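You operate a simulated robot arm through the tools that you are given. There is no shell and no other tool. Be economical: measure what you need, move in short steps, check, and stop when the job is done.

Carry out the task below with a simulated two-armed robot. There is one attempt and no reset: what you move stays moved.

JOB
Hold the blue reel still on the mat and wipe its glue mark off with the wipe from the drawer.
Fine: the wipe goes into the scrap bin; shut the drawer; leave the machine alone. What is to be rubbed or washed off counts as gone when no trace of it is left.
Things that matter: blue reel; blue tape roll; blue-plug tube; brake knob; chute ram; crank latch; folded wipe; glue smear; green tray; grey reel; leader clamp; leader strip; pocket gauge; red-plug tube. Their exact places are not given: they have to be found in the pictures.

The check looks at the end state, three seconds after you hand in, the way a careful person would. Anything else that was tipped, shoved, dropped, spilled or broken makes it a failure.

ROBOT AND FRAMES
Two 6-joint arms with two-finger parallel grippers on one trunk, on a base that drives. Base frame: it is fixed to the floor where the robot stands at the start and does not move with it; the origin is under the middle of the robot, x ahead of it, y to its left, z up. Lengths are in mm, angles in rad, forces in N, time in s.
The left shoulder is at the start at [60, 187, 1122], the right one opposite. With the tool pointing down near the work surface each hand reaches from about 100 to 600 mm from the robot's upright axis, wherever it stands, measured 20 degrees to its own side. Places, roughly: brake knob [100, 700, 1100]; chute ram [800, 0, 900]; crank latch [-500, 800, 1000]; glue smear [-400, 900, 1100]; leader clamp [-400, 1000, 1200]; seal dial [-300, 700, 1000]; seal heat switch [-300, 600, 1000]; seal lever [-300, 800, 1200]; take-up lock knob [-600, 1000, 1000]; tape count zero key [-200, 600, 1000]; tape crank [-500, 800, 1000]; taping bench drawer [500, 100, 800]; tilting rack [600, 100, 900]. Payload 1.57 kg a hand.
Tool frame (each hand has its own): the origin (TCP) lies between the finger pads and is the grasp point; the fingertips stand 30 mm ahead of it; z points along the fingers, y is the line along which they close. The gripper opens to 110 mm. The fingers are 24 mm wide and 12 mm thick; the gripper's body (48 by 112 mm) begins 78 mm behind the TCP.
Orientation is that of the tool frame in the base frame, as [roll, pitch, yaw] about the fixed x, y, z axes, in that order (R = Rz(yaw) Ry(pitch) Rx(roll)). With the fingers straight down and closing along the base's y, the tool's x points along the base's -x, its y along +y and its z along -z.

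CONTROLS
- The arms move only by the tool jog_arm. It takes "left_steps", "right_steps" or both (then of equal length, played together; a hand with none holds still); each is a list of rows, each an object (a shift or turn left out is 0, a gripper value left out holds the last) with "rot": the turn, a rotation vector about the base's x, y, z in units of 45 degrees (1.0 is 45 degrees), a list of three; "dp": the shift along the base's x, y, z in units of 200 mm (1.0 is 200 mm), a list of three; "fingers": the finger opening in mm, from 0 to 110. In form: [{"rot": [ax, ay, az], "dp": [x, y, z], "fingers": fingers}, ...]. A call has 1 to 8 rows; each row is the pose to reach, as a shift and turn from the pose commanded when the call began. A call with a number of a shift or a turn outside -1 to 1 is refused whole. Rows are played at 5 a second. More than 50 mm and 0.15 rad between two rows, or a gripper value outside its range, and nothing of the call is played. Where a pose cannot be reached the arm comes as near as it can. A force on the tool above 60 N (or 10 N above the force at the start of the call, whichever is more), or a blocked arm, ends the call early, and 0.2 s more pass. Each finger travels about 153 mm/s and halts on what it meets, pressing with about 26 N; the grip force reading is that of the motor and also rises with nothing between the fingers. The clock runs only during rows and for 0.2 s after the last one: add rows that repeat a pose to give the fingers time. It gives the time, the measured TCP pose, the force on the tool (base axes), the opening and the grip force at its end, in the units of the frame above (readings bear some noise), with the torque about the TCP (base axes, N m) and any sound that the robot's microphone picked up.
- Cameras (640 x 400 px; columns grow to the right, rows downward): "scene" is now at [-33.2, 51, 1643.9]; the picture's right is [0.87, -0.49, 0.00], its down [-0.45, -0.80, -0.40] and it looks along [0.19, 0.34, -0.92] (base axes); focal length 260 px, centre (320, 200). "left" rides on the left gripper at [70, -16, -141] in its tool frame; the picture's right is [0.23, 0.97, 0.00], its down [-0.86, 0.20, -0.48] and it looks along [-0.47, 0.11, 0.88] (tool axes); focal length 222 px, centre (320, 200). "right" rides on the right gripper at [70, 16, -141] in its tool frame; the picture's right is [-0.23, 0.97, 0.00], its down [-0.86, -0.20, -0.48] and it looks along [-0.47, -0.11, 0.88] (tool axes); focal length 222 px, centre (320, 200).
- capture(camera): a new picture of that camera. It takes no simulated time.
- slide_trunk(by): slides the trunk up (or, below 0, down) by that many mm; the arms and the scene camera ride with it, the base frame stays. It gives what a move gives, with no picture.
- steer(legs): drives the robot by 1 to 6 legs, each [ahead, left, turn to the left] in mm, mm and rad, along the robot's own axes; the way and the turn of a leg run together, so that a leg with both is an arc; at most 1500 mm and 3.142 rad a leg. The arms and the cameras ride along, it lands a little off, and it stops where it bumps. It gives what a move gives.
- turn_head(pan, tilt): turns the head with the scene camera to pan (to the left, within 1.501 rad either way) and tilt (down, from -0.506 to 1.204), counted from straight ahead of the robot. It gives what a move gives.
- measure_at(camera, pixels): for up to 12 pixels [column, row] of the newest picture of that camera ("zoom" is the newest enlarged one), the place [x, y, z] in the base frame of the surface seen there, good to about 3 mm. It takes no simulated time.
- inspect(camera, box): a new picture of the part [left, top, right, bottom] of that camera's present view, enlarged. It takes no simulated time.
- sign_off(): hands the job in; it is judged then, once.

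Work in short steps. Measure before you move; look again where a grasp or a placing could have gone wrong, and mend it. You have 80 turns and 70 pictures in all, those below and enlarged ones among them. Open the grippers and draw the arms clear of the work before you hand the job in, unless the task says otherwise; then end with one line.

The tools are called after "Emit:" as a command line: name --argument value ..., lists and objects as JSON in quotes. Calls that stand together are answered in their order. jog_arm: Moves the arms, as the interface text tells. Its arguments: {"type":"object","properties":{"left_steps":{"type":"array","items":{"type":"object","properties":{"rot":{"type":"array","items":{"type":"number"}},"dp":{"type":"array","items":{"type":"number"}},"fingers":{"type":"number"}}}},"right_steps":{"type":"array","items":{"type":"object","properties":{"rot":{"type":"array","items":{"type":"number"}},"dp":{"type":"array","items":{"type":"number"}},"fingers":{"type":"number"}}}}},"required":[]} The other tools are called the same way: slide_trunk (by) slides the trunk up or down; steer (legs) drives the base; turn_head (pan, tilt) turns the head that bears the scene camera; capture (camera) takes a picture; measure_at (camera, pixels) gives the place of the surface under pixels of a picture; inspect (camera, box) takes an enlarged picture of a part of a camera's view; sign_off () hands the job in.

At the start:

```text
time_s: 0.0
left_position: [332.4, 418.4, 1135.3]
left_orientation: [-3.141, 0.001, -3.141]
left_ft_force: [0.9, 1.0, 0.0]
left_moment: [0.02, 0.01, 0.01]
left_finger_gap: 110.0
left_grip_force: 0.0
right_position: [343.0, 18.0, 1160.0]
right_orientation: [3.141, -0.001, 3.141]
right_ft_force: [0.4, -0.5, 0.7]
right_moment: [-0.02, 0.02, -0.02]
right_finger_gap: 109.7
right_grip_force: 0.0
trunk travel left (down, up): [-750.0, 240.0]
robot x, y, heading: [0.0, 1.5, 0.004]
head pan, tilt: [1.058, 1.164]
```

scene: 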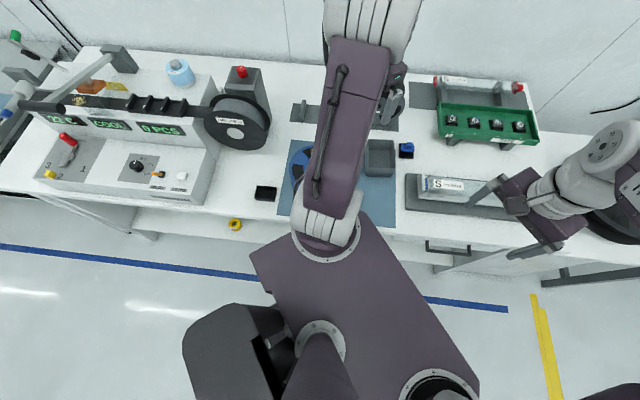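
right: 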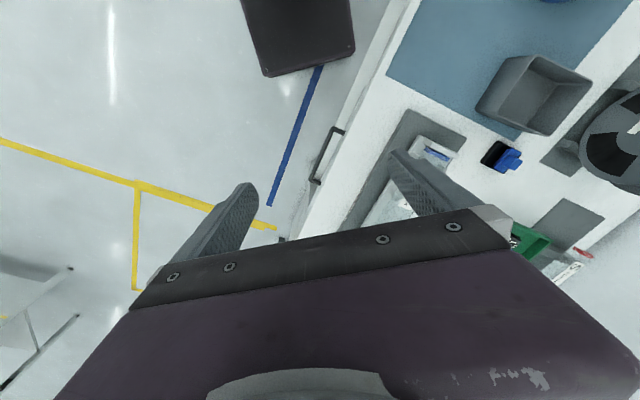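
left: 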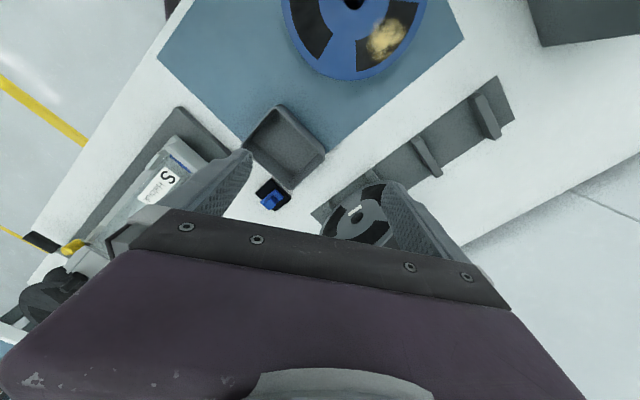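

The scene shows the bench with blue mat and blue reel partly hidden by the left arm (about 300,165), with a drawer handle at about (447,247). I measure key points first.

Emit:
measure_at --camera "scene" --pixels '[[297, 165], [285, 210], [395, 225], [430, 246], [468, 250], [380, 155], [265, 192], [408, 150], [440, 185], [80, 188], [480, 120], [235, 225]]'

Emit:
measure_at --camera "left" --pixels '[[354, 2], [385, 38], [300, 40], [410, 45], [285, 145], [352, 215], [272, 195], [160, 60], [463, 42], [355, 78], [430, 20], [290, 10]]'

Emit:
measure_at --camera "right" --pixels '[[335, 130], [315, 180], [300, 215], [385, 75], [436, 150], [505, 158], [395, 5], [535, 95]]'

```text
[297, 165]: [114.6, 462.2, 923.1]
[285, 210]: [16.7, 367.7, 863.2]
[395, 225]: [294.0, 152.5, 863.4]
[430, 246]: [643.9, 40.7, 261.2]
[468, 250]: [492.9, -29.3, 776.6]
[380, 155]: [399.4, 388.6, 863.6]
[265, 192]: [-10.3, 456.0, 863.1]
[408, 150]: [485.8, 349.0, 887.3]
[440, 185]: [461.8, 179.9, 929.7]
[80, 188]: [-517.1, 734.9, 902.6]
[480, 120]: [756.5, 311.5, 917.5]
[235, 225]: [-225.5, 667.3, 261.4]
```

```text
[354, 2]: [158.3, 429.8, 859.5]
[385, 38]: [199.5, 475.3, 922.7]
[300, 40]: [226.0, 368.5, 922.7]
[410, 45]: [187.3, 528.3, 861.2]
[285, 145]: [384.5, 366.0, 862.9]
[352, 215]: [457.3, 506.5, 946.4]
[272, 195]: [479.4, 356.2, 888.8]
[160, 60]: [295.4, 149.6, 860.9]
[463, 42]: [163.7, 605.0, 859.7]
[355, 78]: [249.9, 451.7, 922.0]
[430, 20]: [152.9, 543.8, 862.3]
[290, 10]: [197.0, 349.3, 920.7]
```

```text
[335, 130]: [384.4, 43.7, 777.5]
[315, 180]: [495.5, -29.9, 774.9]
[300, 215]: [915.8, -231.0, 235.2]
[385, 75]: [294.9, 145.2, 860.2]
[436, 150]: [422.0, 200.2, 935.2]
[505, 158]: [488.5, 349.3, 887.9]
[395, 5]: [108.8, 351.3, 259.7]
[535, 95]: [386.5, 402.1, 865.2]
```

The reel top is at z≈922 with a yellowish smear near [199,475]. I look closer at the reel and machine, and raise the trunk view later.

Emit:
inspect --camera "scene" --box '[0, 20, 300, 220]'

Emit:
inspect --camera "scene" --box '[340, 60, 640, 260]'

Emit:
inspect --camera "left" --box '[120, 0, 520, 240]'

```text
2.00 times, centred on (150, 120) of scene
```

zoom: 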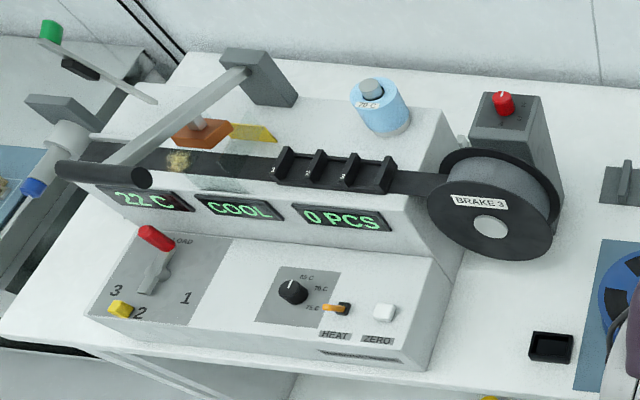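

```text
2.00 times, centred on (490, 160) of scene
```

zoom: 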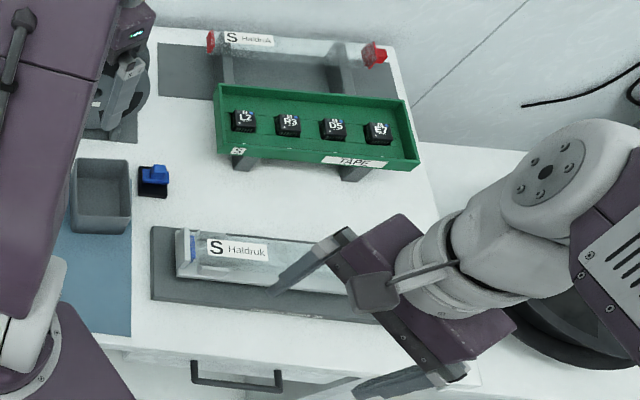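

```text
1.60 times, centred on (320, 120) of left
```

zoom: 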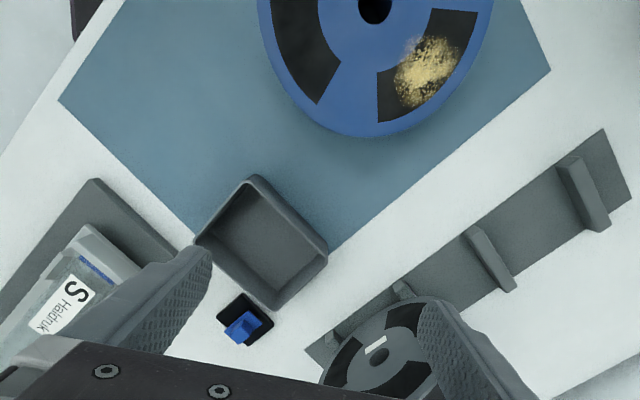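

The smear sits on the reel's upper flange at its outer window; another smear on the machine must be left alone. I look to the right and to the lower area for the scrap bin.

Emit:
turn_head --pan 0.0 --tilt 0.8

Emit:
capture --camera "scene"

Emit:
turn_head --pan 1.5 --tilt 0.8

Emit:
capture --camera "scene"

```text
time_s: 1.3
left_position: [332.3, 419.2, 1135.0]
left_orientation: [3.141, 0.001, -3.141]
left_ft_force: [-0.3, -0.6, 0.9]
left_moment: [-0.01, -0.01, 0.0]
left_finger_gap: 110.0
left_grip_force: 0.0
right_position: [343.1, 16.9, 1158.7]
right_orientation: [-3.141, 0.0, 3.141]
right_ft_force: [-0.1, 0.2, 0.5]
right_moment: [0.0, -0.01, 0.01]
right_finger_gap: 109.9
right_grip_force: 0.0
trunk travel left (down, up): [-750.0, 240.0]
robot x, y, heading: [-1.1, -3.0, -0.002]
head pan, tilt: [0.0, 0.799]
```

```text
63 pictures are left
```

scene: 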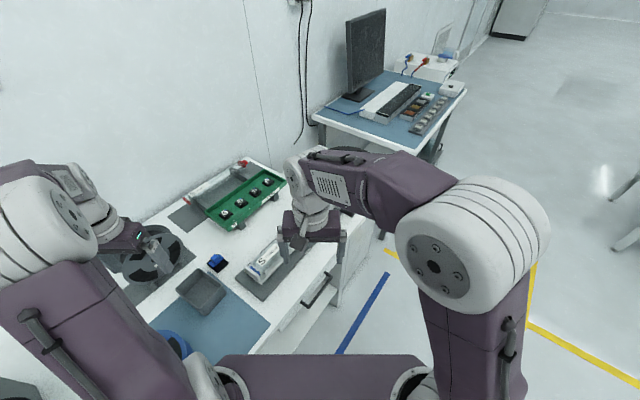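

```text
time_s: 2.9
left_position: [331.3, 418.9, 1134.4]
left_orientation: [3.142, 0.003, -3.142]
left_ft_force: [-0.5, -0.3, 0.1]
left_moment: [0.01, -0.02, -0.01]
left_finger_gap: 110.1
left_grip_force: 0.1
right_position: [343.9, 17.7, 1158.6]
right_orientation: [3.141, 0.0, -3.141]
right_ft_force: [-0.3, 0.5, 0.1]
right_moment: [-0.02, 0.0, -0.01]
right_finger_gap: 110.0
right_grip_force: 0.0
trunk travel left (down, up): [-750.0, 240.0]
robot x, y, heading: [0.2, -1.6, 0.0]
head pan, tilt: [1.499, 0.799]
```

```text
62 pictures are left
```

scene: 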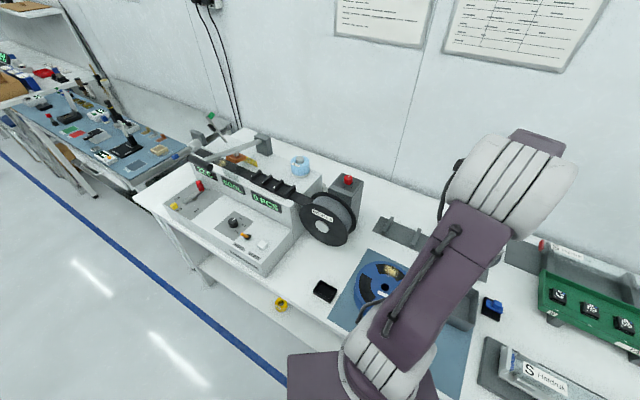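

The scrap bin is likely the grey open box on the mat near [385,390]. The drawer handle is visible in the right camera at (325,155), so I zoom in on it for its geometry.

Emit:
inspect --camera "right" --box '[270, 100, 430, 200]'

Emit:
measure_at --camera "zoom" --pixels '[[260, 120], [225, 195], [185, 295], [285, 110], [215, 315], [265, 200], [290, 200], [330, 200], [250, 300], [375, 120]]'

```text
4.00 times, centred on (350, 150) of right
```

zoom: 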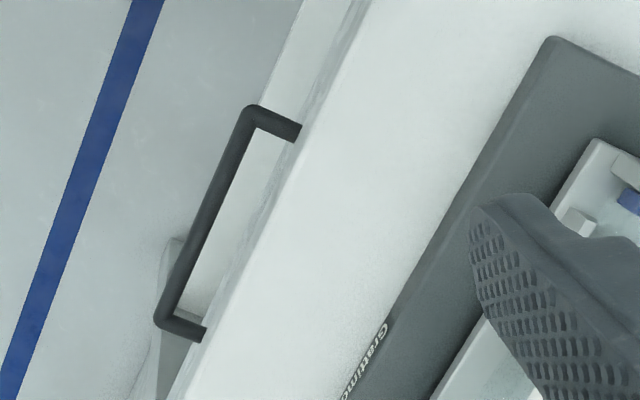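

```text
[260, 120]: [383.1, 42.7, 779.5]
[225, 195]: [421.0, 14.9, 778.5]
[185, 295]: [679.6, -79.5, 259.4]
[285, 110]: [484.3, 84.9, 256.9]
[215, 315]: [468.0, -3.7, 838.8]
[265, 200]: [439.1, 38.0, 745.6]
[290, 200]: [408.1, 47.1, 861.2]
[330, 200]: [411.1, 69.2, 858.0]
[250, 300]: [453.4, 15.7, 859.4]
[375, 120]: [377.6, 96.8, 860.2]
```

The handle bar runs along u=(0.84,-0.55) at z≈777, centre about [439,6]. I bring the right hand in front of it, turned to the bench's direction, before tilting it horizontal.

Emit:
jog_arm --right_steps '[{"dp": [0.06, -0.1, -0.2], "rot": [0, 0, -0.184], "fingers": 60}, {"dp": [0.125, -0.2, -0.4], "rot": [0, 0, -0.368]}, {"dp": [0.19, -0.3, -0.6], "rot": [0, 0, -0.552]}, {"dp": [0.255, -0.4, -0.8], "rot": [0, 0, -0.736]}, {"dp": [0.255, -0.4, -0.8], "rot": [0, 0, -0.736]}]'

```text
time_s: 4.1
left_position: [332.3, 419.8, 1135.1]
left_orientation: [3.141, 0.002, 3.141]
left_ft_force: [1.1, 0.4, 0.9]
left_moment: [0.0, 0.03, -0.01]
left_finger_gap: 110.0
left_grip_force: 0.0
right_position: [395.8, -63.5, 996.3]
right_orientation: [-3.14, 0.0, 2.562]
right_ft_force: [-1.1, -0.8, 0.6]
right_moment: [-0.01, -0.06, -0.01]
right_finger_gap: 60.2
right_grip_force: 0.0
trunk travel left (down, up): [-750.0, 240.0]
robot x, y, heading: [3.7, 0.9, 0.008]
head pan, tilt: [1.499, 0.799]
```

The hand is yawed correctly at [396,-63,996]. Now I tilt it about u in two calls while lowering.

Emit:
jog_arm --right_steps '[{"dp": [0, 0, -0.1], "rot": [0.137, -0.09, 0]}, {"dp": [0, 0, -0.2], "rot": [0.274, -0.179, 0]}, {"dp": [0, 0, -0.3], "rot": [0.411, -0.268, 0]}, {"dp": [0, 0, -0.4], "rot": [0.549, -0.358, 0]}, {"dp": [0, 0, -0.5], "rot": [0.686, -0.447, 0]}, {"dp": [0, 0, -0.6], "rot": [0.823, -0.537, 0]}, {"dp": [0, 0, -0.7], "rot": [0.96, -0.626, 0]}, {"dp": [0, 0, -0.7], "rot": [0.96, -0.626, 0]}]'

Emit:
jog_arm --right_steps '[{"dp": [0, 0, -0.1], "rot": [0.137, -0.09, 0]}, {"dp": [0, 0, -0.2], "rot": [0.274, -0.179, 0]}, {"dp": [0, 0, -0.3], "rot": [0.411, -0.268, 0]}, {"dp": [0, 0, -0.38], "rot": [0.549, -0.358, 0]}, {"dp": [0, 0, -0.38], "rot": [0.686, -0.447, 0]}, {"dp": [0, 0, -0.38], "rot": [0.715, -0.466, 0]}, {"dp": [0, 0, -0.38], "rot": [0.715, -0.466, 0]}]'

Emit:
capture --camera "right"

```text
time_s: 5.9
left_position: [334.1, 419.8, 1135.6]
left_orientation: [3.141, 0.002, 3.141]
left_ft_force: [0.0, 0.2, -0.4]
left_moment: [0.0, 0.06, 0.0]
left_finger_gap: 110.0
left_grip_force: 0.1
right_position: [390.9, -62.9, 859.7]
right_orientation: [2.24, -0.001, 2.563]
right_ft_force: [0.1, -0.1, -0.4]
right_moment: [0.03, 0.02, 0.02]
right_finger_gap: 60.0
right_grip_force: 0.1
right hand out of reach, approached as far as the arm can: row 2, 3, 4
trunk travel left (down, up): [-750.0, 240.0]
robot x, y, heading: [-0.9, 0.6, 0.001]
head pan, tilt: [1.499, 0.799]
```

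```text
time_s: 7.5
left_position: [332.4, 419.4, 1136.2]
left_orientation: [3.139, 0.002, 3.141]
left_ft_force: [-0.7, 0.7, -0.6]
left_moment: [0.03, 0.01, 0.0]
left_finger_gap: 110.1
left_grip_force: 0.1
right_position: [393.6, -64.6, 782.0]
right_orientation: [1.571, -0.001, 2.564]
right_ft_force: [0.1, 0.8, -0.3]
right_moment: [-0.01, -0.01, -0.01]
right_finger_gap: 60.1
right_grip_force: 0.1
trunk travel left (down, up): [-750.0, 240.0]
robot x, y, heading: [3.3, 3.0, 0.001]
head pan, tilt: [1.499, 0.799]
```

```text
60 pictures are left
```

right: 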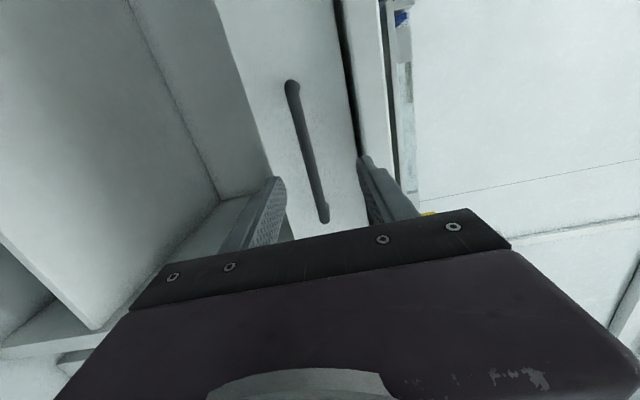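

Emit:
measure_at --camera "right" --pixels '[[292, 88], [305, 140], [318, 195], [330, 130], [275, 110], [340, 180]]'

```text
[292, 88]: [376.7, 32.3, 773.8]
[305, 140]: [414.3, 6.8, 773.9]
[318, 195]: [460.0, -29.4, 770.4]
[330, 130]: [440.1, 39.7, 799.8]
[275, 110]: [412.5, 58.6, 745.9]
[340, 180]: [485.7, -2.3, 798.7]
```

The bar lies between the fingers (305,140), at z≈773, n≈237. I advance 75 mm along n and close on it.

Emit:
jog_arm --right_steps '[{"dp": [0.1, 0.155, -0.04]}, {"dp": [0.2, 0.31, -0.04]}, {"dp": [0.2, 0.31, -0.04], "fingers": 0}, {"dp": [0.2, 0.31, -0.04], "fingers": 0}, {"dp": [0.2, 0.31, -0.04], "fingers": 0}]'

```text
time_s: 8.7
left_position: [335.2, 418.9, 1133.8]
left_orientation: [-3.141, 0.001, 3.141]
left_ft_force: [-0.5, -0.7, 0.1]
left_moment: [0.05, 0.0, 0.0]
left_finger_gap: 109.9
left_grip_force: 0.1
right_position: [432.0, -3.1, 771.8]
right_orientation: [1.58, -0.006, 2.565]
right_ft_force: [-4.4, 3.6, -32.8]
right_moment: [-0.15, -0.2, -0.46]
right_finger_gap: 11.7
right_grip_force: 28.9
trunk travel left (down, up): [-750.0, 240.0]
robot x, y, heading: [0.6, 0.4, 0.003]
head pan, tilt: [1.499, 0.799]
```

Gripped the bar (gap 11.7). The tool is pushed downward, so I drop 3 mm and pull the drawer out along -n.

Emit:
jog_arm --right_steps '[{"dp": [0, 0, -0.015]}, {"dp": [-0.08, -0.126, -0.015]}, {"dp": [-0.164, -0.251, -0.015]}, {"dp": [-0.246, -0.377, -0.015]}, {"dp": [-0.328, -0.503, -0.015]}, {"dp": [-0.41, -0.629, -0.015]}, {"dp": [-0.49, -0.75, -0.015]}]'

Emit:
turn_head --pan 0.0 --tilt 1.2

Emit:
capture --camera "scene"

```text
time_s: 10.3
left_position: [329.6, 419.1, 1135.4]
left_orientation: [-3.141, 0.004, 3.14]
left_ft_force: [-0.5, -1.6, -0.2]
left_moment: [0.03, -0.03, -0.03]
left_finger_gap: 110.2
left_grip_force: 0.0
right_position: [332.8, -152.3, 771.1]
right_orientation: [1.575, 0.0, 2.566]
right_ft_force: [-20.6, 14.1, -20.5]
right_moment: [0.06, 0.08, -0.1]
right_finger_gap: 12.2
right_grip_force: 29.2
trunk travel left (down, up): [-750.0, 240.0]
robot x, y, heading: [-0.1, -1.8, -0.003]
head pan, tilt: [1.499, 0.799]
```

```text
time_s: 11.9
left_position: [331.6, 419.9, 1134.5]
left_orientation: [3.14, 0.003, -3.141]
left_ft_force: [-0.3, 0.1, 0.2]
left_moment: [-0.01, -0.03, 0.03]
left_finger_gap: 110.1
left_grip_force: 0.1
right_position: [332.9, -152.2, 771.9]
right_orientation: [1.574, -0.001, 2.565]
right_ft_force: [-17.3, 12.1, -18.7]
right_moment: [0.03, 0.09, 0.02]
right_finger_gap: 11.9
right_grip_force: 29.4
trunk travel left (down, up): [-750.0, 240.0]
robot x, y, heading: [0.8, 2.4, 0.001]
head pan, tilt: [0.0, 1.201]
```

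```text
59 pictures are left
```

scene: 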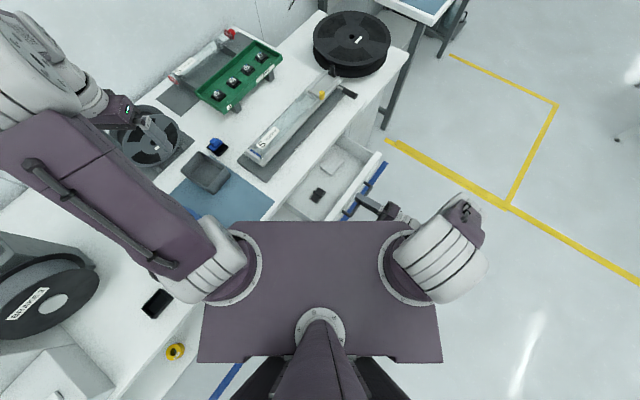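

The drawer is open about 180 mm; a whitish item shows inside at (337,160) and a dark one at (317,195). I zoom in.

Emit:
inspect --camera "scene" --box '[260, 110, 420, 230]'

Emit:
measure_at --camera "scene" --pixels '[[337, 160], [317, 195], [348, 178], [310, 165], [350, 205], [372, 160], [200, 175], [208, 170], [195, 170], [340, 170]]'

```text
3.33 times, centred on (340, 170) of scene
```

zoom: 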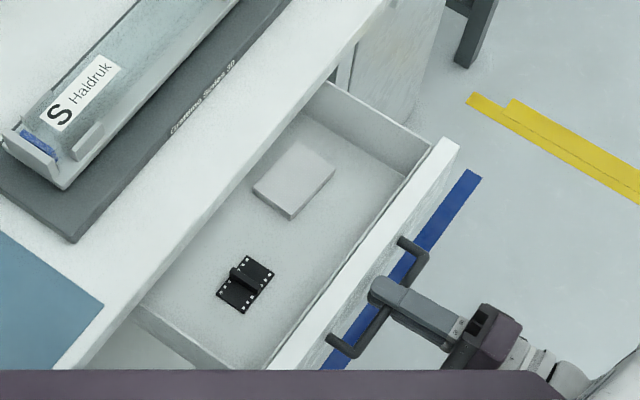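

```text
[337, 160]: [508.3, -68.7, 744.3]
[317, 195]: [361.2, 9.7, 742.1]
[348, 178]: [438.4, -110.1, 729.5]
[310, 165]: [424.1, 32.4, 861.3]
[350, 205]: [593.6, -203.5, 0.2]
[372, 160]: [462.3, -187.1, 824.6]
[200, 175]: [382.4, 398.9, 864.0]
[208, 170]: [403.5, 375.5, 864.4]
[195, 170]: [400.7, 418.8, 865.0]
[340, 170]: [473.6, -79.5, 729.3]
```

The wipe (top z≈744) lies near [495,-63], close under the bench edge, so I pull the drawer 55 mm farther, then release the handle and back off.

Emit:
jog_arm --right_steps '[{"dp": [-0.055, -0.084, 0]}, {"dp": [-0.11, -0.168, 0]}, {"dp": [-0.15, -0.23, 0]}, {"dp": [-0.15, -0.23, 0]}]'

Emit:
inspect --camera "scene" --box '[260, 110, 420, 230]'

Emit:
measure_at --camera "zoom" --pixels '[[320, 200], [305, 142], [335, 168], [293, 215], [253, 190], [240, 280], [450, 145], [300, 330], [330, 160], [270, 230], [370, 300], [420, 250]]'

```text
time_s: 12.9
left_position: [331.3, 421.4, 1136.7]
left_orientation: [3.141, 0.003, -3.141]
left_ft_force: [0.0, 0.9, 0.3]
left_moment: [0.02, -0.02, 0.01]
left_finger_gap: 110.3
left_grip_force: 0.0
right_position: [303.9, -196.3, 773.2]
right_orientation: [1.575, 0.002, 2.566]
right_ft_force: [-19.1, 13.9, -23.9]
right_moment: [0.05, 0.14, -0.28]
right_finger_gap: 11.8
right_grip_force: 29.0
trunk travel left (down, up): [-750.0, 240.0]
robot x, y, heading: [-0.1, -1.3, -0.002]
head pan, tilt: [0.0, 1.201]
```

```text
3.33 times, centred on (340, 170) of scene
```

zoom: 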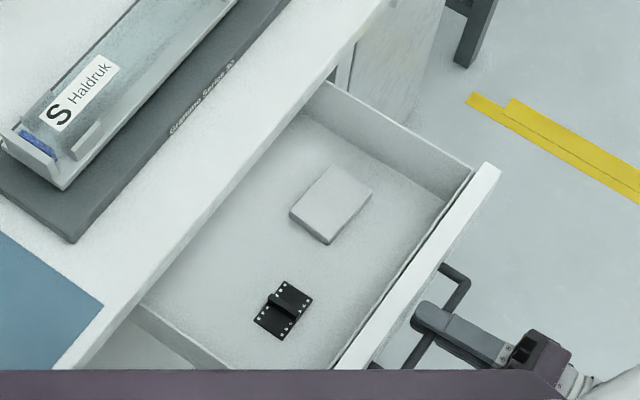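

```text
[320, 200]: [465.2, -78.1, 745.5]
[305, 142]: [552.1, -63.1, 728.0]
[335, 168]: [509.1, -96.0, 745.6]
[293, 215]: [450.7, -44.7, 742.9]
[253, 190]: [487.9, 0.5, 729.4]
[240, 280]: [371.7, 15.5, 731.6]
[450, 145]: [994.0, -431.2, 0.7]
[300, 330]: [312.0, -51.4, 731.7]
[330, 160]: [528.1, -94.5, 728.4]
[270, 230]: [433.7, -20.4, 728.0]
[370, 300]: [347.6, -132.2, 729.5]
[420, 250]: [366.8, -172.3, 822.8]
```

The drawer is out ~235 mm with the wipe fully exposed (corners at (333,165),(372,195),(327,243),(290,213)). I measure it and let go of the handle, backing out.

Emit:
measure_at --camera "zoom" --pixels '[[333, 170], [366, 194], [325, 230], [295, 210], [330, 200], [345, 215], [310, 230]]'

Emit:
jog_arm --right_steps '[{"fingers": 60}, {"fingers": 60}, {"dp": [-0.09, -0.138, 0]}, {"dp": [-0.15, -0.23, 0]}, {"dp": [-0.15, -0.23, 0.2]}, {"dp": [-0.15, -0.23, 0.4]}, {"dp": [-0.15, -0.23, 0.6]}, {"dp": [-0.15, -0.23, 0.8]}]'

```text
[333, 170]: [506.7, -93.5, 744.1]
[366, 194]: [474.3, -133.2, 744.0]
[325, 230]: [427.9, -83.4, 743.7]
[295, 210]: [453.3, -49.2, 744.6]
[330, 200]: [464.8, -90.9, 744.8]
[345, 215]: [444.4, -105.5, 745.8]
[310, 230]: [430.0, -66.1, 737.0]
```

```text
time_s: 14.7
left_position: [333.4, 419.7, 1135.5]
left_orientation: [3.141, 0.001, 3.141]
left_ft_force: [0.3, -0.5, 0.2]
left_moment: [0.0, 0.01, -0.02]
left_finger_gap: 110.0
left_grip_force: 0.0
right_position: [277.0, -243.0, 933.7]
right_orientation: [1.572, 0.001, 2.564]
right_ft_force: [0.1, -0.6, 0.3]
right_moment: [0.01, 0.03, 0.02]
right_finger_gap: 60.1
right_grip_force: 0.0
trunk travel left (down, up): [-750.0, 240.0]
robot x, y, heading: [-3.8, -0.8, -0.001]
head pan, tilt: [0.0, 1.201]
```

Wipe top is centred at about [466,-90,744], ~74×53 mm, with its short edge along 52°. I turn the hand back to pointing down while raising it.

Emit:
jog_arm --right_steps '[{"dp": [0.05, 0.05, 0.06], "rot": [-0.137, 0.09, 0]}, {"dp": [0.1, 0.1, 0.12], "rot": [-0.274, 0.179, 0]}, {"dp": [0.15, 0.15, 0.18], "rot": [-0.411, 0.268, 0]}, {"dp": [0.2, 0.2, 0.24], "rot": [-0.549, 0.358, 0]}, {"dp": [0.25, 0.25, 0.3], "rot": [-0.686, 0.447, 0]}, {"dp": [0.3, 0.3, 0.36], "rot": [-0.823, 0.537, 0]}, {"dp": [0.35, 0.35, 0.36], "rot": [-0.96, 0.626, 0]}, {"dp": [0.35, 0.35, 0.36], "rot": [-0.96, 0.626, 0]}]'

Emit:
jog_arm --right_steps '[{"dp": [0.12, 0.08, 0], "rot": [-0.137, 0.09, 0]}, {"dp": [0.24, 0.16, 0], "rot": [-0.274, 0.179, 0]}, {"dp": [0.36, 0.24, 0], "rot": [-0.411, 0.268, 0]}, {"dp": [0.48, 0.33, 0], "rot": [-0.549, 0.358, 0]}, {"dp": [0.6, 0.415, 0], "rot": [-0.686, 0.447, 0]}, {"dp": [0.6, 0.415, 0], "rot": [-0.715, 0.466, 0], "fingers": 90}, {"dp": [0.6, 0.415, 0], "rot": [-0.715, 0.466, 0]}]'

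Emit:
capture --camera "right"

```text
time_s: 16.5
left_position: [331.5, 419.3, 1135.4]
left_orientation: [3.14, 0.003, 3.141]
left_ft_force: [0.1, -0.6, 0.4]
left_moment: [0.01, -0.02, 0.0]
left_finger_gap: 110.0
left_grip_force: 0.0
right_position: [345.7, -173.5, 1006.3]
right_orientation: [2.471, 0.001, 2.562]
right_ft_force: [-0.7, 0.0, -0.8]
right_moment: [-0.03, 0.04, 0.0]
right_finger_gap: 60.1
right_grip_force: 0.1
trunk travel left (down, up): [-750.0, 240.0]
robot x, y, heading: [0.7, 3.5, 0.001]
head pan, tilt: [0.0, 1.201]
```

```text
time_s: 18.1
left_position: [332.3, 418.9, 1135.8]
left_orientation: [3.141, -0.001, -3.139]
left_ft_force: [-0.2, 0.4, -0.4]
left_moment: [-0.01, 0.02, -0.03]
left_finger_gap: 110.0
left_grip_force: 0.0
right_position: [466.3, -90.3, 1005.0]
right_orientation: [-3.141, -0.001, 2.564]
right_ft_force: [-0.3, -0.4, -0.8]
right_moment: [-0.03, 0.02, 0.01]
right_finger_gap: 89.9
right_grip_force: 0.1
trunk travel left (down, up): [-750.0, 240.0]
robot x, y, heading: [5.1, 1.6, 0.001]
head pan, tilt: [0.0, 1.201]
```

```text
56 pictures are left
```

right: 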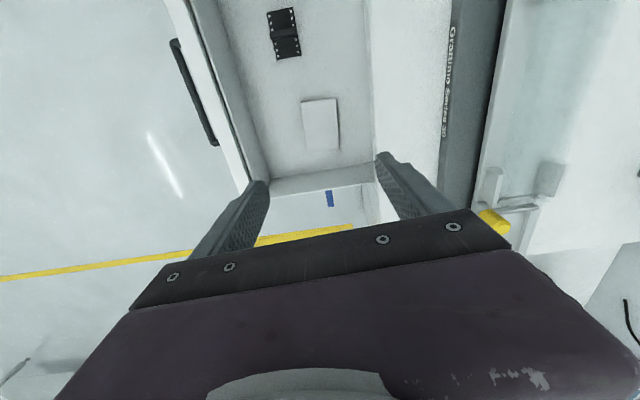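

The wipe appears at (320,125) in the right camera; I cross-check its corners.

Emit:
measure_at --camera "right" --pixels '[[304, 103], [334, 100], [338, 146], [308, 148], [320, 125]]'

```text
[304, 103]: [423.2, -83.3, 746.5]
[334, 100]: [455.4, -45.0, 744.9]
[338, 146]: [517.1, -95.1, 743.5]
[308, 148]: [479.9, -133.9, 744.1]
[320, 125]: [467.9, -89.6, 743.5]
```

Centre ≈[469,-90], short side at 50°. I align yaw by −6.5° and descend in two calls to 6 mm above fingertip contact.

Emit:
jog_arm --right_steps '[{"dp": [0.014, 0, -0.2], "rot": [0, 0, -0.144]}, {"dp": [0.014, 0, -0.4], "rot": [0, 0, -0.144]}, {"dp": [0.014, 0, -0.6], "rot": [0, 0, -0.144]}, {"dp": [0.014, 0, -0.8], "rot": [0, 0, -0.144]}, {"dp": [0.014, 0, -1.0], "rot": [0, 0, -0.144]}, {"dp": [0.014, 0, -1.0], "rot": [0, 0, -0.144]}]'

Emit:
jog_arm --right_steps '[{"dp": [0, 0, -0.1]}, {"dp": [0, 0, -0.2]}, {"dp": [0, 0, -0.2]}]'

Emit:
capture --camera "right"

```text
time_s: 19.5
left_position: [331.4, 419.7, 1135.2]
left_orientation: [3.141, 0.001, 3.142]
left_ft_force: [-0.1, 0.1, -0.2]
left_moment: [-0.01, 0.02, 0.0]
left_finger_gap: 110.0
left_grip_force: 0.0
right_position: [471.5, -89.3, 805.7]
right_orientation: [-3.14, 0.0, 2.451]
right_ft_force: [-1.1, 0.9, 0.5]
right_moment: [0.01, -0.03, 0.01]
right_finger_gap: 90.1
right_grip_force: 0.1
trunk travel left (down, up): [-750.0, 240.0]
robot x, y, heading: [0.7, 0.3, -0.002]
head pan, tilt: [0.0, 1.201]
```

```text
time_s: 20.3
left_position: [332.2, 418.8, 1136.4]
left_orientation: [-3.14, 0.002, 3.141]
left_ft_force: [-0.6, 0.3, 0.1]
left_moment: [-0.01, 0.0, 0.03]
left_finger_gap: 110.1
left_grip_force: 0.0
right_position: [469.5, -87.6, 761.5]
right_orientation: [3.141, -0.001, 2.45]
right_ft_force: [0.4, -0.6, -0.6]
right_moment: [-0.03, 0.0, 0.02]
right_finger_gap: 90.2
right_grip_force: 0.1
trunk travel left (down, up): [-750.0, 240.0]
robot x, y, heading: [-1.3, 0.0, -0.002]
head pan, tilt: [0.0, 1.201]
```

```text
55 pictures are left
```

right: 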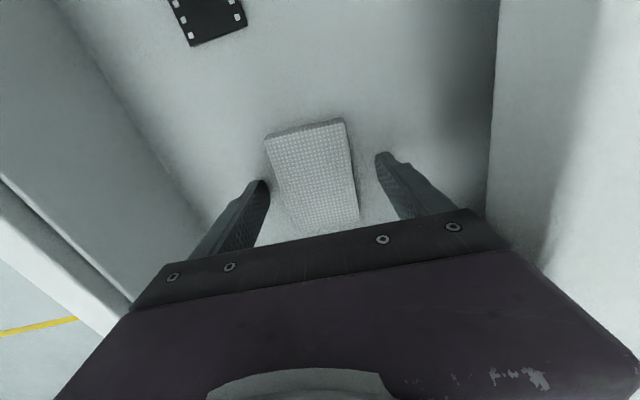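

The wipe is between the fingers (315,180). I raise 3 mm so it protrudes slightly, and close.

Emit:
jog_arm --right_steps '[{"dp": [0, 0, 0.015]}, {"dp": [0, 0, 0.015], "fingers": 0}, {"dp": [0, 0, 0.015], "fingers": 0}, {"dp": [0, 0, 0.015], "fingers": 0}, {"dp": [0, 0, 0.015], "fingers": 0}]'

Emit:
capture --camera "right"

```text
time_s: 21.5
left_position: [332.4, 418.6, 1135.2]
left_orientation: [-3.141, 0.001, -3.141]
left_ft_force: [-0.4, 0.7, 0.7]
left_moment: [0.01, 0.03, -0.01]
left_finger_gap: 110.1
left_grip_force: 0.0
right_position: [468.6, -88.3, 766.8]
right_orientation: [3.141, 0.002, 2.452]
right_ft_force: [0.3, 0.1, 0.3]
right_moment: [0.03, -0.01, 0.0]
right_finger_gap: 58.4
right_grip_force: 26.2
trunk travel left (down, up): [-750.0, 240.0]
robot x, y, heading: [2.0, 0.1, 0.002]
head pan, tilt: [0.0, 1.201]
```

```text
54 pictures are left
```

right: 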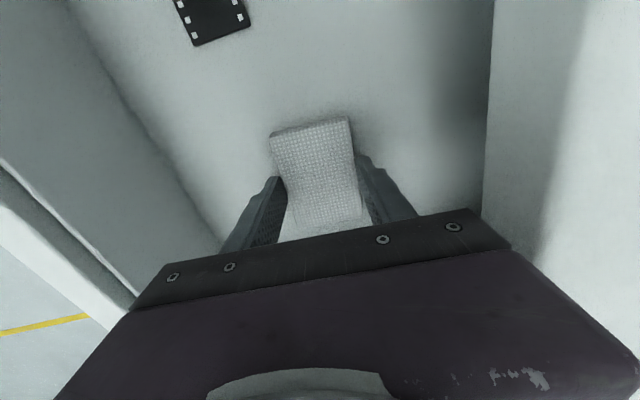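

Gripped at 58 mm. I lift straight up and check.

Emit:
jog_arm --right_steps '[{"dp": [0, 0, 0.15]}, {"dp": [0, 0, 0.35]}, {"dp": [0, 0, 0.55]}, {"dp": [0, 0, 0.75]}, {"dp": [0, 0, 0.95]}, {"dp": [0, 0, 0.95]}]'

Emit:
capture --camera "right"

Emit:
turn_head --pan 0.8 --tilt 1.2

Emit:
capture --camera "scene"

```text
time_s: 22.9
left_position: [333.2, 418.7, 1135.6]
left_orientation: [3.141, 0.002, -3.14]
left_ft_force: [0.2, -0.3, 0.1]
left_moment: [-0.01, 0.04, 0.01]
left_finger_gap: 110.4
left_grip_force: 0.0
right_position: [466.5, -88.9, 960.2]
right_orientation: [3.14, -0.003, 2.45]
right_ft_force: [-0.9, -0.6, 0.6]
right_moment: [-0.03, 0.05, 0.0]
right_finger_gap: 58.4
right_grip_force: 25.8
trunk travel left (down, up): [-750.0, 240.0]
robot x, y, heading: [3.9, -2.9, -0.004]
head pan, tilt: [0.0, 1.201]
```

```text
53 pictures are left
```

right: 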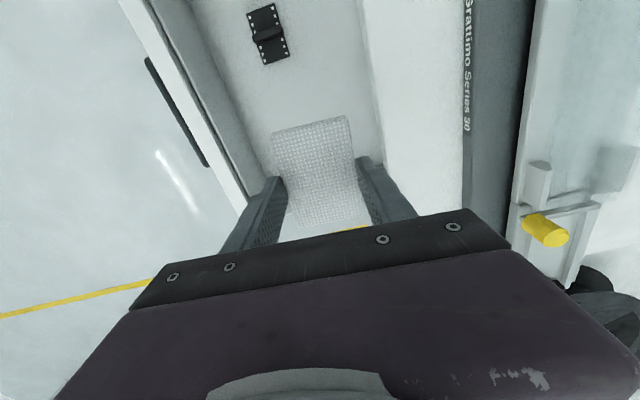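

```text
time_s: 24.0
left_position: [332.5, 417.5, 1135.4]
left_orientation: [3.141, 0.001, -3.141]
left_ft_force: [0.5, 0.0, 0.2]
left_moment: [0.01, 0.0, 0.01]
left_finger_gap: 110.1
left_grip_force: 0.0
right_position: [465.4, -88.6, 959.3]
right_orientation: [3.141, -0.001, 2.45]
right_ft_force: [0.7, -0.1, -0.5]
right_moment: [0.04, -0.03, 0.02]
right_finger_gap: 58.5
right_grip_force: 26.0
trunk travel left (down, up): [-750.0, 240.0]
robot x, y, heading: [-1.1, -2.3, 0.003]
head pan, tilt: [0.799, 1.201]
```

```text
52 pictures are left
```

scene: 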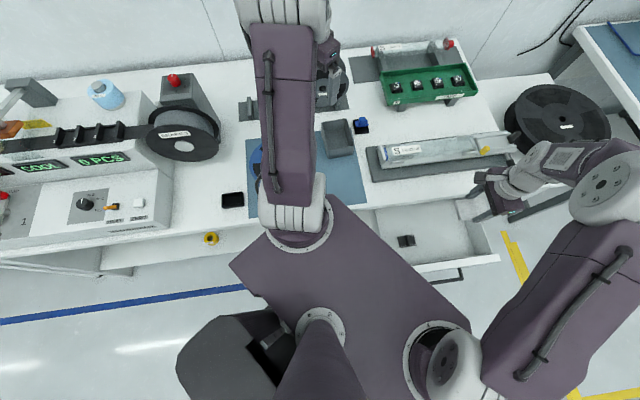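

The wipe is held and clear. I raise the right hand and bring the left hand inward at height, before turning the robot to face the bench.

Emit:
jog_arm --left_steps '[{"dp": [0.05, -0.2, 0]}, {"dp": [0.1, -0.4, 0]}, {"dp": [0.15, -0.6, 0]}, {"dp": [0.2, -0.8, 0]}, {"dp": [0.24, -0.97, 0]}, {"dp": [0.24, -0.97, 0]}]' --right_steps '[{"dp": [0, 0, 0.2]}, {"dp": [0, 0, 0.4]}, {"dp": [0, 0, 0.6]}, {"dp": [0, 0, 0.75]}, {"dp": [0, 0, 0.75]}, {"dp": [0, 0, 0.75]}]'

Emit:
steer --legs '[[0, 0, 0.9]]'

Emit:
turn_head --pan 0.1 --tilt 1.0

Emit:
capture --camera "scene"

Emit:
capture --camera "left"

```text
time_s: 25.4
left_position: [381.8, 222.8, 1135.8]
left_orientation: [3.141, 0.002, 3.141]
left_ft_force: [-0.5, 1.2, 0.6]
left_moment: [0.02, 0.02, 0.0]
left_finger_gap: 110.0
left_grip_force: 0.0
right_position: [467.0, -90.0, 1108.6]
right_orientation: [3.141, -0.001, 2.452]
right_ft_force: [-0.8, -0.3, -0.1]
right_moment: [-0.05, 0.01, 0.04]
right_finger_gap: 58.6
right_grip_force: 25.7
trunk travel left (down, up): [-750.0, 240.0]
robot x, y, heading: [0.3, 2.3, -0.005]
head pan, tilt: [0.799, 1.201]
```

```text
time_s: 28.2
left_position: [57.8, 438.2, 1136.1]
left_orientation: [-3.141, 0.0, -2.231]
left_ft_force: [0.3, -0.2, 0.2]
left_moment: [0.04, 0.01, 0.02]
left_finger_gap: 110.0
left_grip_force: 0.0
right_position: [357.7, 312.6, 1108.4]
right_orientation: [3.141, 0.0, -2.923]
right_ft_force: [-0.7, -0.4, 0.0]
right_moment: [0.0, -0.02, -0.01]
right_finger_gap: 58.5
right_grip_force: 26.4
trunk travel left (down, up): [-750.0, 240.0]
robot x, y, heading: [-3.2, -0.2, 0.909]
head pan, tilt: [0.799, 1.201]
```

```text
time_s: 29.2
left_position: [58.0, 436.8, 1135.4]
left_orientation: [-3.141, 0.002, -2.232]
left_ft_force: [0.3, 0.0, 0.3]
left_moment: [0.03, -0.02, -0.01]
left_finger_gap: 109.7
left_grip_force: 0.0
right_position: [359.4, 312.0, 1109.8]
right_orientation: [3.141, 0.0, -2.923]
right_ft_force: [-0.8, -0.3, 0.9]
right_moment: [0.02, 0.0, -0.04]
right_finger_gap: 58.4
right_grip_force: 25.8
trunk travel left (down, up): [-750.0, 240.0]
robot x, y, heading: [1.1, 1.6, 0.912]
head pan, tilt: [0.099, 1.0]
```

```text
51 pictures are left
```

scene: 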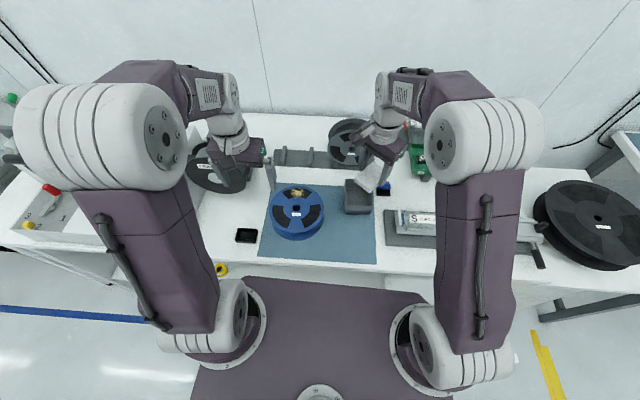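

```text
50 pictures are left
```

left: 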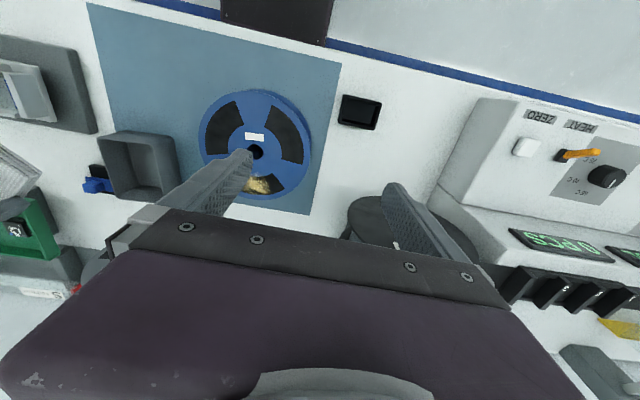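

Now facing the bench. The blue reel is at (298,210) in the scene, its smear at (295,190). I zoom and measure.

Emit:
inspect --camera "scene" --box '[250, 165, 400, 265]'

Emit:
measure_at --camera "zoom" --pixels '[[205, 210], [95, 190], [315, 190], [210, 90], [205, 285], [195, 118], [175, 118], [225, 118], [205, 180], [450, 150], [150, 230], [270, 240]]'

```text
4.00 times, centred on (325, 215) of scene
```

zoom: 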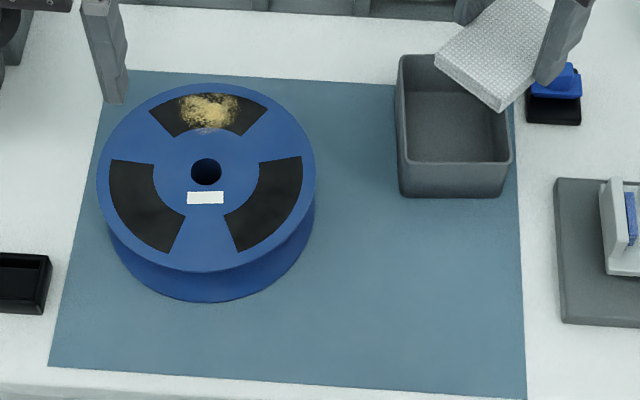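

```text
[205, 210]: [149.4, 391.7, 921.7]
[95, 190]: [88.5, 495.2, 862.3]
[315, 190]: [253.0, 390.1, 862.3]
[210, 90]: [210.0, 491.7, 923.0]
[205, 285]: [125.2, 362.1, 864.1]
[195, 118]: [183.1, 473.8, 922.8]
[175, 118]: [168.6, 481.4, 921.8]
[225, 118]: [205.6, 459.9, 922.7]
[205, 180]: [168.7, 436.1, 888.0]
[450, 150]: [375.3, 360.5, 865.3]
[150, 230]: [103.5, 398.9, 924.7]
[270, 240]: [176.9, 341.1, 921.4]
```

Now I measure the reel rim from the left camera and the wipe's pose in the zoom.

Emit:
measure_at --camera "zoom" --pixels '[[445, 62], [490, 10], [495, 95], [535, 40], [490, 55], [405, 100], [500, 100], [405, 190], [500, 190], [400, 60]]'

Emit:
measure_at --camera "left" --pixels '[[203, 145], [307, 152], [252, 92], [270, 195], [255, 137], [262, 185], [250, 183], [285, 100], [215, 175], [300, 180]]'

Emit:
inspect --camera "left" --box '[180, 80, 340, 210]'

```text
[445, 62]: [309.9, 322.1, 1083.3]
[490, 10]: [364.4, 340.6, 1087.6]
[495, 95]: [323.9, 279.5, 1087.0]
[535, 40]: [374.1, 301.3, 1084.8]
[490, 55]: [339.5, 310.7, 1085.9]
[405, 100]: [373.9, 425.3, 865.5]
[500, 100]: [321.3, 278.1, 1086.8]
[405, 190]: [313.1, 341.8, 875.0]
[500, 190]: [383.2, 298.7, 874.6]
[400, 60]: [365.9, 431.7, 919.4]
```

```text
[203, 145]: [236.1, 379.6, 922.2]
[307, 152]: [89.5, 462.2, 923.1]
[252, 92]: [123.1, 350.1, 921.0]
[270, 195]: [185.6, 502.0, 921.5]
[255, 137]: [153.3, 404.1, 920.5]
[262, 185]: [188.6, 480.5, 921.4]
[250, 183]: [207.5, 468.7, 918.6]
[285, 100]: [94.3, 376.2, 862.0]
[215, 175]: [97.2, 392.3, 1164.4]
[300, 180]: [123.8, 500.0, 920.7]
```

```text
3.08 times, centred on (260, 145) of left
```

zoom: 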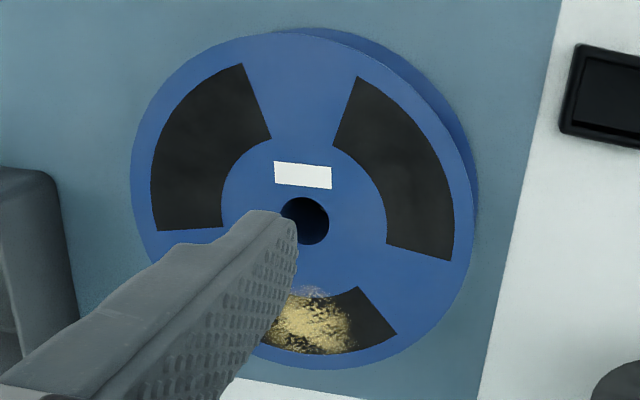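

Reel centre ≈[160,424], radius 84, smear around [193,474] on top z≈922. I close the left fingers and bring them above the near spoke at [130,378] to press the reel down, descending to ~8 mm above.

Emit:
jog_arm --left_steps '[{"dp": [0.12, -0.1, 0], "fingers": 0}, {"dp": [0.24, -0.2, 0]}, {"dp": [0.36, -0.3, 0]}, {"dp": [0.36, -0.3, -0.2]}, {"dp": [0.36, -0.3, -0.4]}, {"dp": [0.36, -0.3, -0.6]}, {"dp": [0.36, -0.3, -0.8]}, {"dp": [0.36, -0.3, -0.87]}]'

Emit:
inspect --camera "scene" --box '[230, 145, 410, 265]'

```text
time_s: 31.0
left_position: [127.7, 378.0, 962.3]
left_orientation: [3.141, 0.002, -2.231]
left_ft_force: [0.0, -0.2, -0.5]
left_moment: [0.01, 0.02, 0.01]
left_finger_gap: 0.0
left_grip_force: 21.2
right_position: [358.7, 313.1, 1108.8]
right_orientation: [-3.141, 0.0, -2.923]
right_ft_force: [0.0, 0.2, -0.2]
right_moment: [0.01, -0.02, 0.02]
right_finger_gap: 58.3
right_grip_force: 25.5
trunk travel left (down, up): [-750.0, 240.0]
robot x, y, heading: [2.9, -1.4, 0.907]
head pan, tilt: [0.099, 1.0]
```

```text
3.33 times, centred on (320, 205) of scene
```

zoom: 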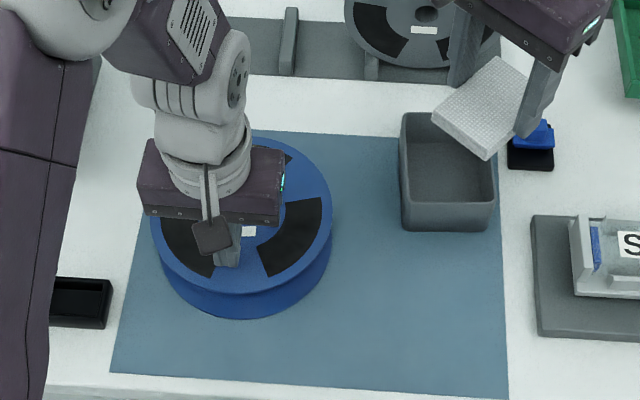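

The left fingers hover at the near spoke. I press down in small increments.

Emit:
jog_arm --left_steps '[{"dp": [0, 0, -0.03]}, {"dp": [0, 0, -0.045]}, {"dp": [0, 0, -0.055]}, {"dp": [0, 0, -0.055]}]'

```text
time_s: 32.0
left_position: [131.0, 378.2, 951.7]
left_orientation: [-3.141, 0.006, -2.233]
left_ft_force: [-0.6, 5.0, 23.3]
left_moment: [-0.06, 0.14, -0.04]
left_finger_gap: 0.0
left_grip_force: 21.2
right_position: [357.8, 310.8, 1108.6]
right_orientation: [-3.14, 0.004, -2.923]
right_ft_force: [-0.6, -0.3, 0.0]
right_moment: [0.0, -0.01, 0.0]
right_finger_gap: 58.3
right_grip_force: 25.9
trunk travel left (down, up): [-750.0, 240.0]
robot x, y, heading: [3.7, 0.1, 0.905]
head pan, tilt: [0.099, 1.0]
```

Holding with 23 N. Now I bring the wipe over the smear (TCP target [209,475]) and lower to just above contact.

Emit:
jog_arm --right_steps '[{"dp": [-0.15, 0.163, 0]}, {"dp": [-0.3, 0.326, 0]}, {"dp": [-0.45, 0.489, 0]}, {"dp": [-0.6, 0.652, 0]}, {"dp": [-0.745, 0.815, 0]}, {"dp": [-0.745, 0.815, -0.22]}, {"dp": [-0.745, 0.815, -0.44]}, {"dp": [-0.745, 0.815, -0.6]}]'

Emit:
capture --camera "right"

```text
time_s: 33.8
left_position: [130.3, 377.2, 951.7]
left_orientation: [-3.141, 0.005, -2.233]
left_ft_force: [3.2, 10.4, 41.6]
left_moment: [0.14, -0.01, 0.03]
left_finger_gap: 0.0
left_grip_force: 21.2
right_position: [208.3, 472.0, 989.1]
right_orientation: [3.141, 0.001, -2.924]
right_ft_force: [0.4, 0.0, -0.5]
right_moment: [0.01, -0.02, 0.0]
right_finger_gap: 58.1
right_grip_force: 26.3
right hand out of reach, approached as far as the arm can: row 5, 6, 7, 8
trunk travel left (down, up): [-750.0, 240.0]
robot x, y, heading: [-0.6, -0.6, 0.909]
head pan, tilt: [0.099, 1.0]
```

```text
46 pictures are left
```

right: 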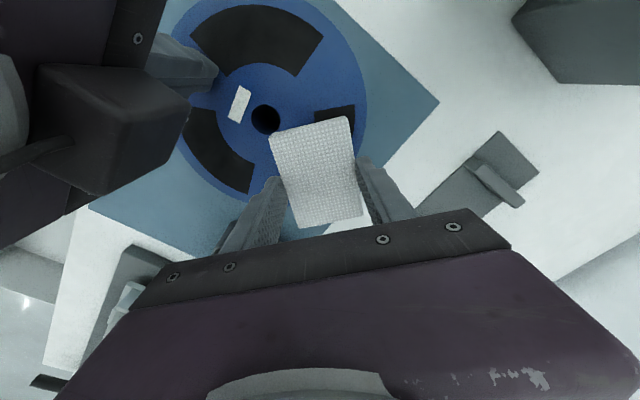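

The wipe covers the smear region from above (window corner visible at (335,118)). I ease the left press by 1 mm and lower the wipe toward contact.

Emit:
jog_arm --right_steps '[{"dp": [0, 0, -0.06]}, {"dp": [0, 0, -0.11]}, {"dp": [0, 0, -0.13]}, {"dp": [0, 0, -0.145]}, {"dp": [0, 0, -0.15]}]' --left_steps '[{"dp": [0, 0, 0.004]}, {"dp": [0, 0, 0.004]}, {"dp": [0, 0, 0.004]}, {"dp": [0, 0, 0.004]}, {"dp": [0, 0, 0.004]}]'

```text
time_s: 35.0
left_position: [129.4, 377.8, 951.7]
left_orientation: [3.141, 0.004, -2.233]
left_ft_force: [4.0, 12.7, 29.6]
left_moment: [0.25, -0.1, 0.05]
left_finger_gap: 0.0
left_grip_force: 21.4
right_position: [209.9, 470.0, 958.9]
right_orientation: [3.138, 0.002, -2.923]
right_ft_force: [0.7, 2.1, 11.1]
right_moment: [0.0, 0.05, 0.01]
right_finger_gap: 58.3
right_grip_force: 25.9
trunk travel left (down, up): [-750.0, 240.0]
robot x, y, heading: [-1.3, 2.3, 0.91]
head pan, tilt: [0.099, 1.0]
```

Contact at 11 N. I rub back and forth along u with small radial offsets.

Emit:
jog_arm --right_steps '[{"dp": [0.1, -0.065, 0]}, {"dp": [-0.1, 0.065, 0]}, {"dp": [0.1, -0.065, 0]}, {"dp": [-0.13, 0.02, 0]}, {"dp": [0.07, -0.11, 0]}, {"dp": [-0.1, 0.065, 0]}, {"dp": [0.1, -0.065, 0]}, {"dp": [0, 0, 0]}]'

```text
time_s: 36.8
left_position: [128.8, 376.5, 951.5]
left_orientation: [3.142, 0.005, -2.232]
left_ft_force: [-0.5, -2.3, 19.9]
left_moment: [-0.15, 0.05, 0.12]
left_finger_gap: 0.0
left_grip_force: 21.1
right_position: [209.3, 468.7, 960.5]
right_orientation: [3.139, 0.002, -2.924]
right_ft_force: [-0.6, 0.3, 0.0]
right_moment: [0.03, -0.04, -0.01]
right_finger_gap: 58.5
right_grip_force: 25.8
right hand out of reach, approached as far as the arm can: row 2, 6
trunk travel left (down, up): [-750.0, 240.0]
robot x, y, heading: [0.1, -0.8, 0.909]
head pan, tilt: [0.099, 1.0]
```

Contact force fell to 0. I lift 60 mm and shift right to look at the mark.

Emit:
jog_arm --right_steps '[{"dp": [0, 0, 0.2]}, {"dp": [0, 0, 0.4]}, {"dp": [0.15, -0.15, 0.5]}, {"dp": [0.3, -0.3, 0.5]}, {"dp": [0.3, -0.3, 0.5]}]'

Emit:
inspect --camera "left" --box '[160, 80, 480, 280]'

Emit:
inspect --camera "right" --box '[120, 0, 440, 200]'

Emit:
inspect --camera "scene" --box '[250, 165, 400, 265]'

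```text
time_s: 38.0
left_position: [130.5, 376.2, 952.5]
left_orientation: [3.138, 0.004, -2.234]
left_ft_force: [-1.9, -3.1, 17.2]
left_moment: [-0.15, 0.08, 0.0]
left_finger_gap: 0.0
left_grip_force: 21.6
right_position: [269.8, 413.6, 1057.4]
right_orientation: [3.141, 0.001, -2.924]
right_ft_force: [0.3, -0.3, 0.0]
right_moment: [0.03, 0.02, 0.01]
right_finger_gap: 58.4
right_grip_force: 26.2
right hand out of reach, approached as far as the arm can: row 2
trunk travel left (down, up): [-750.0, 240.0]
robot x, y, heading: [-1.0, 2.8, 0.91]
head pan, tilt: [0.099, 1.0]
```

```text
2.00 times, centred on (320, 180) of left
```

zoom: 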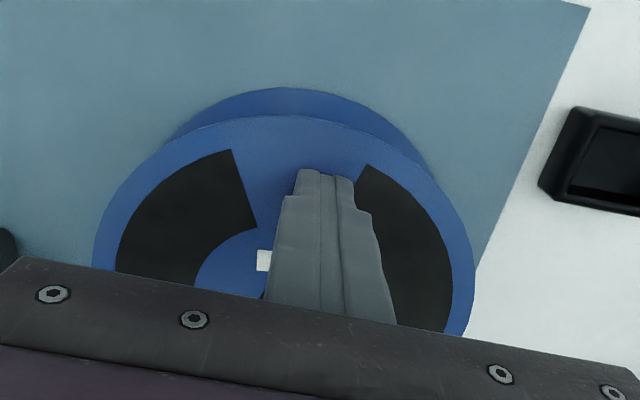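

```text
2.00 times, centred on (280, 100) of right
```

zoom: 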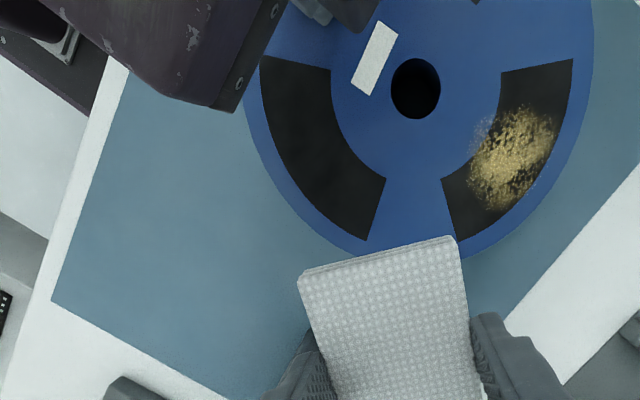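

```text
4.00 times, centred on (325, 215) of scene
```

zoom: 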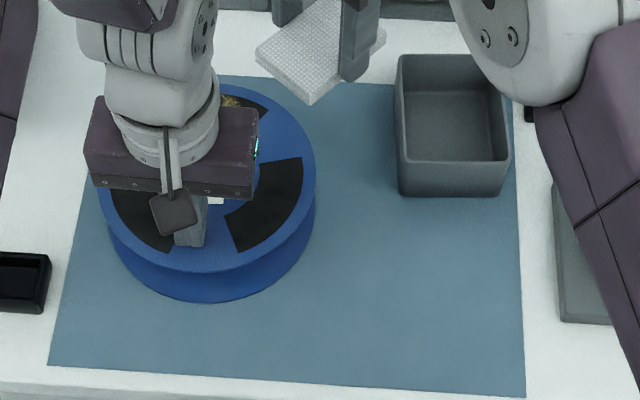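

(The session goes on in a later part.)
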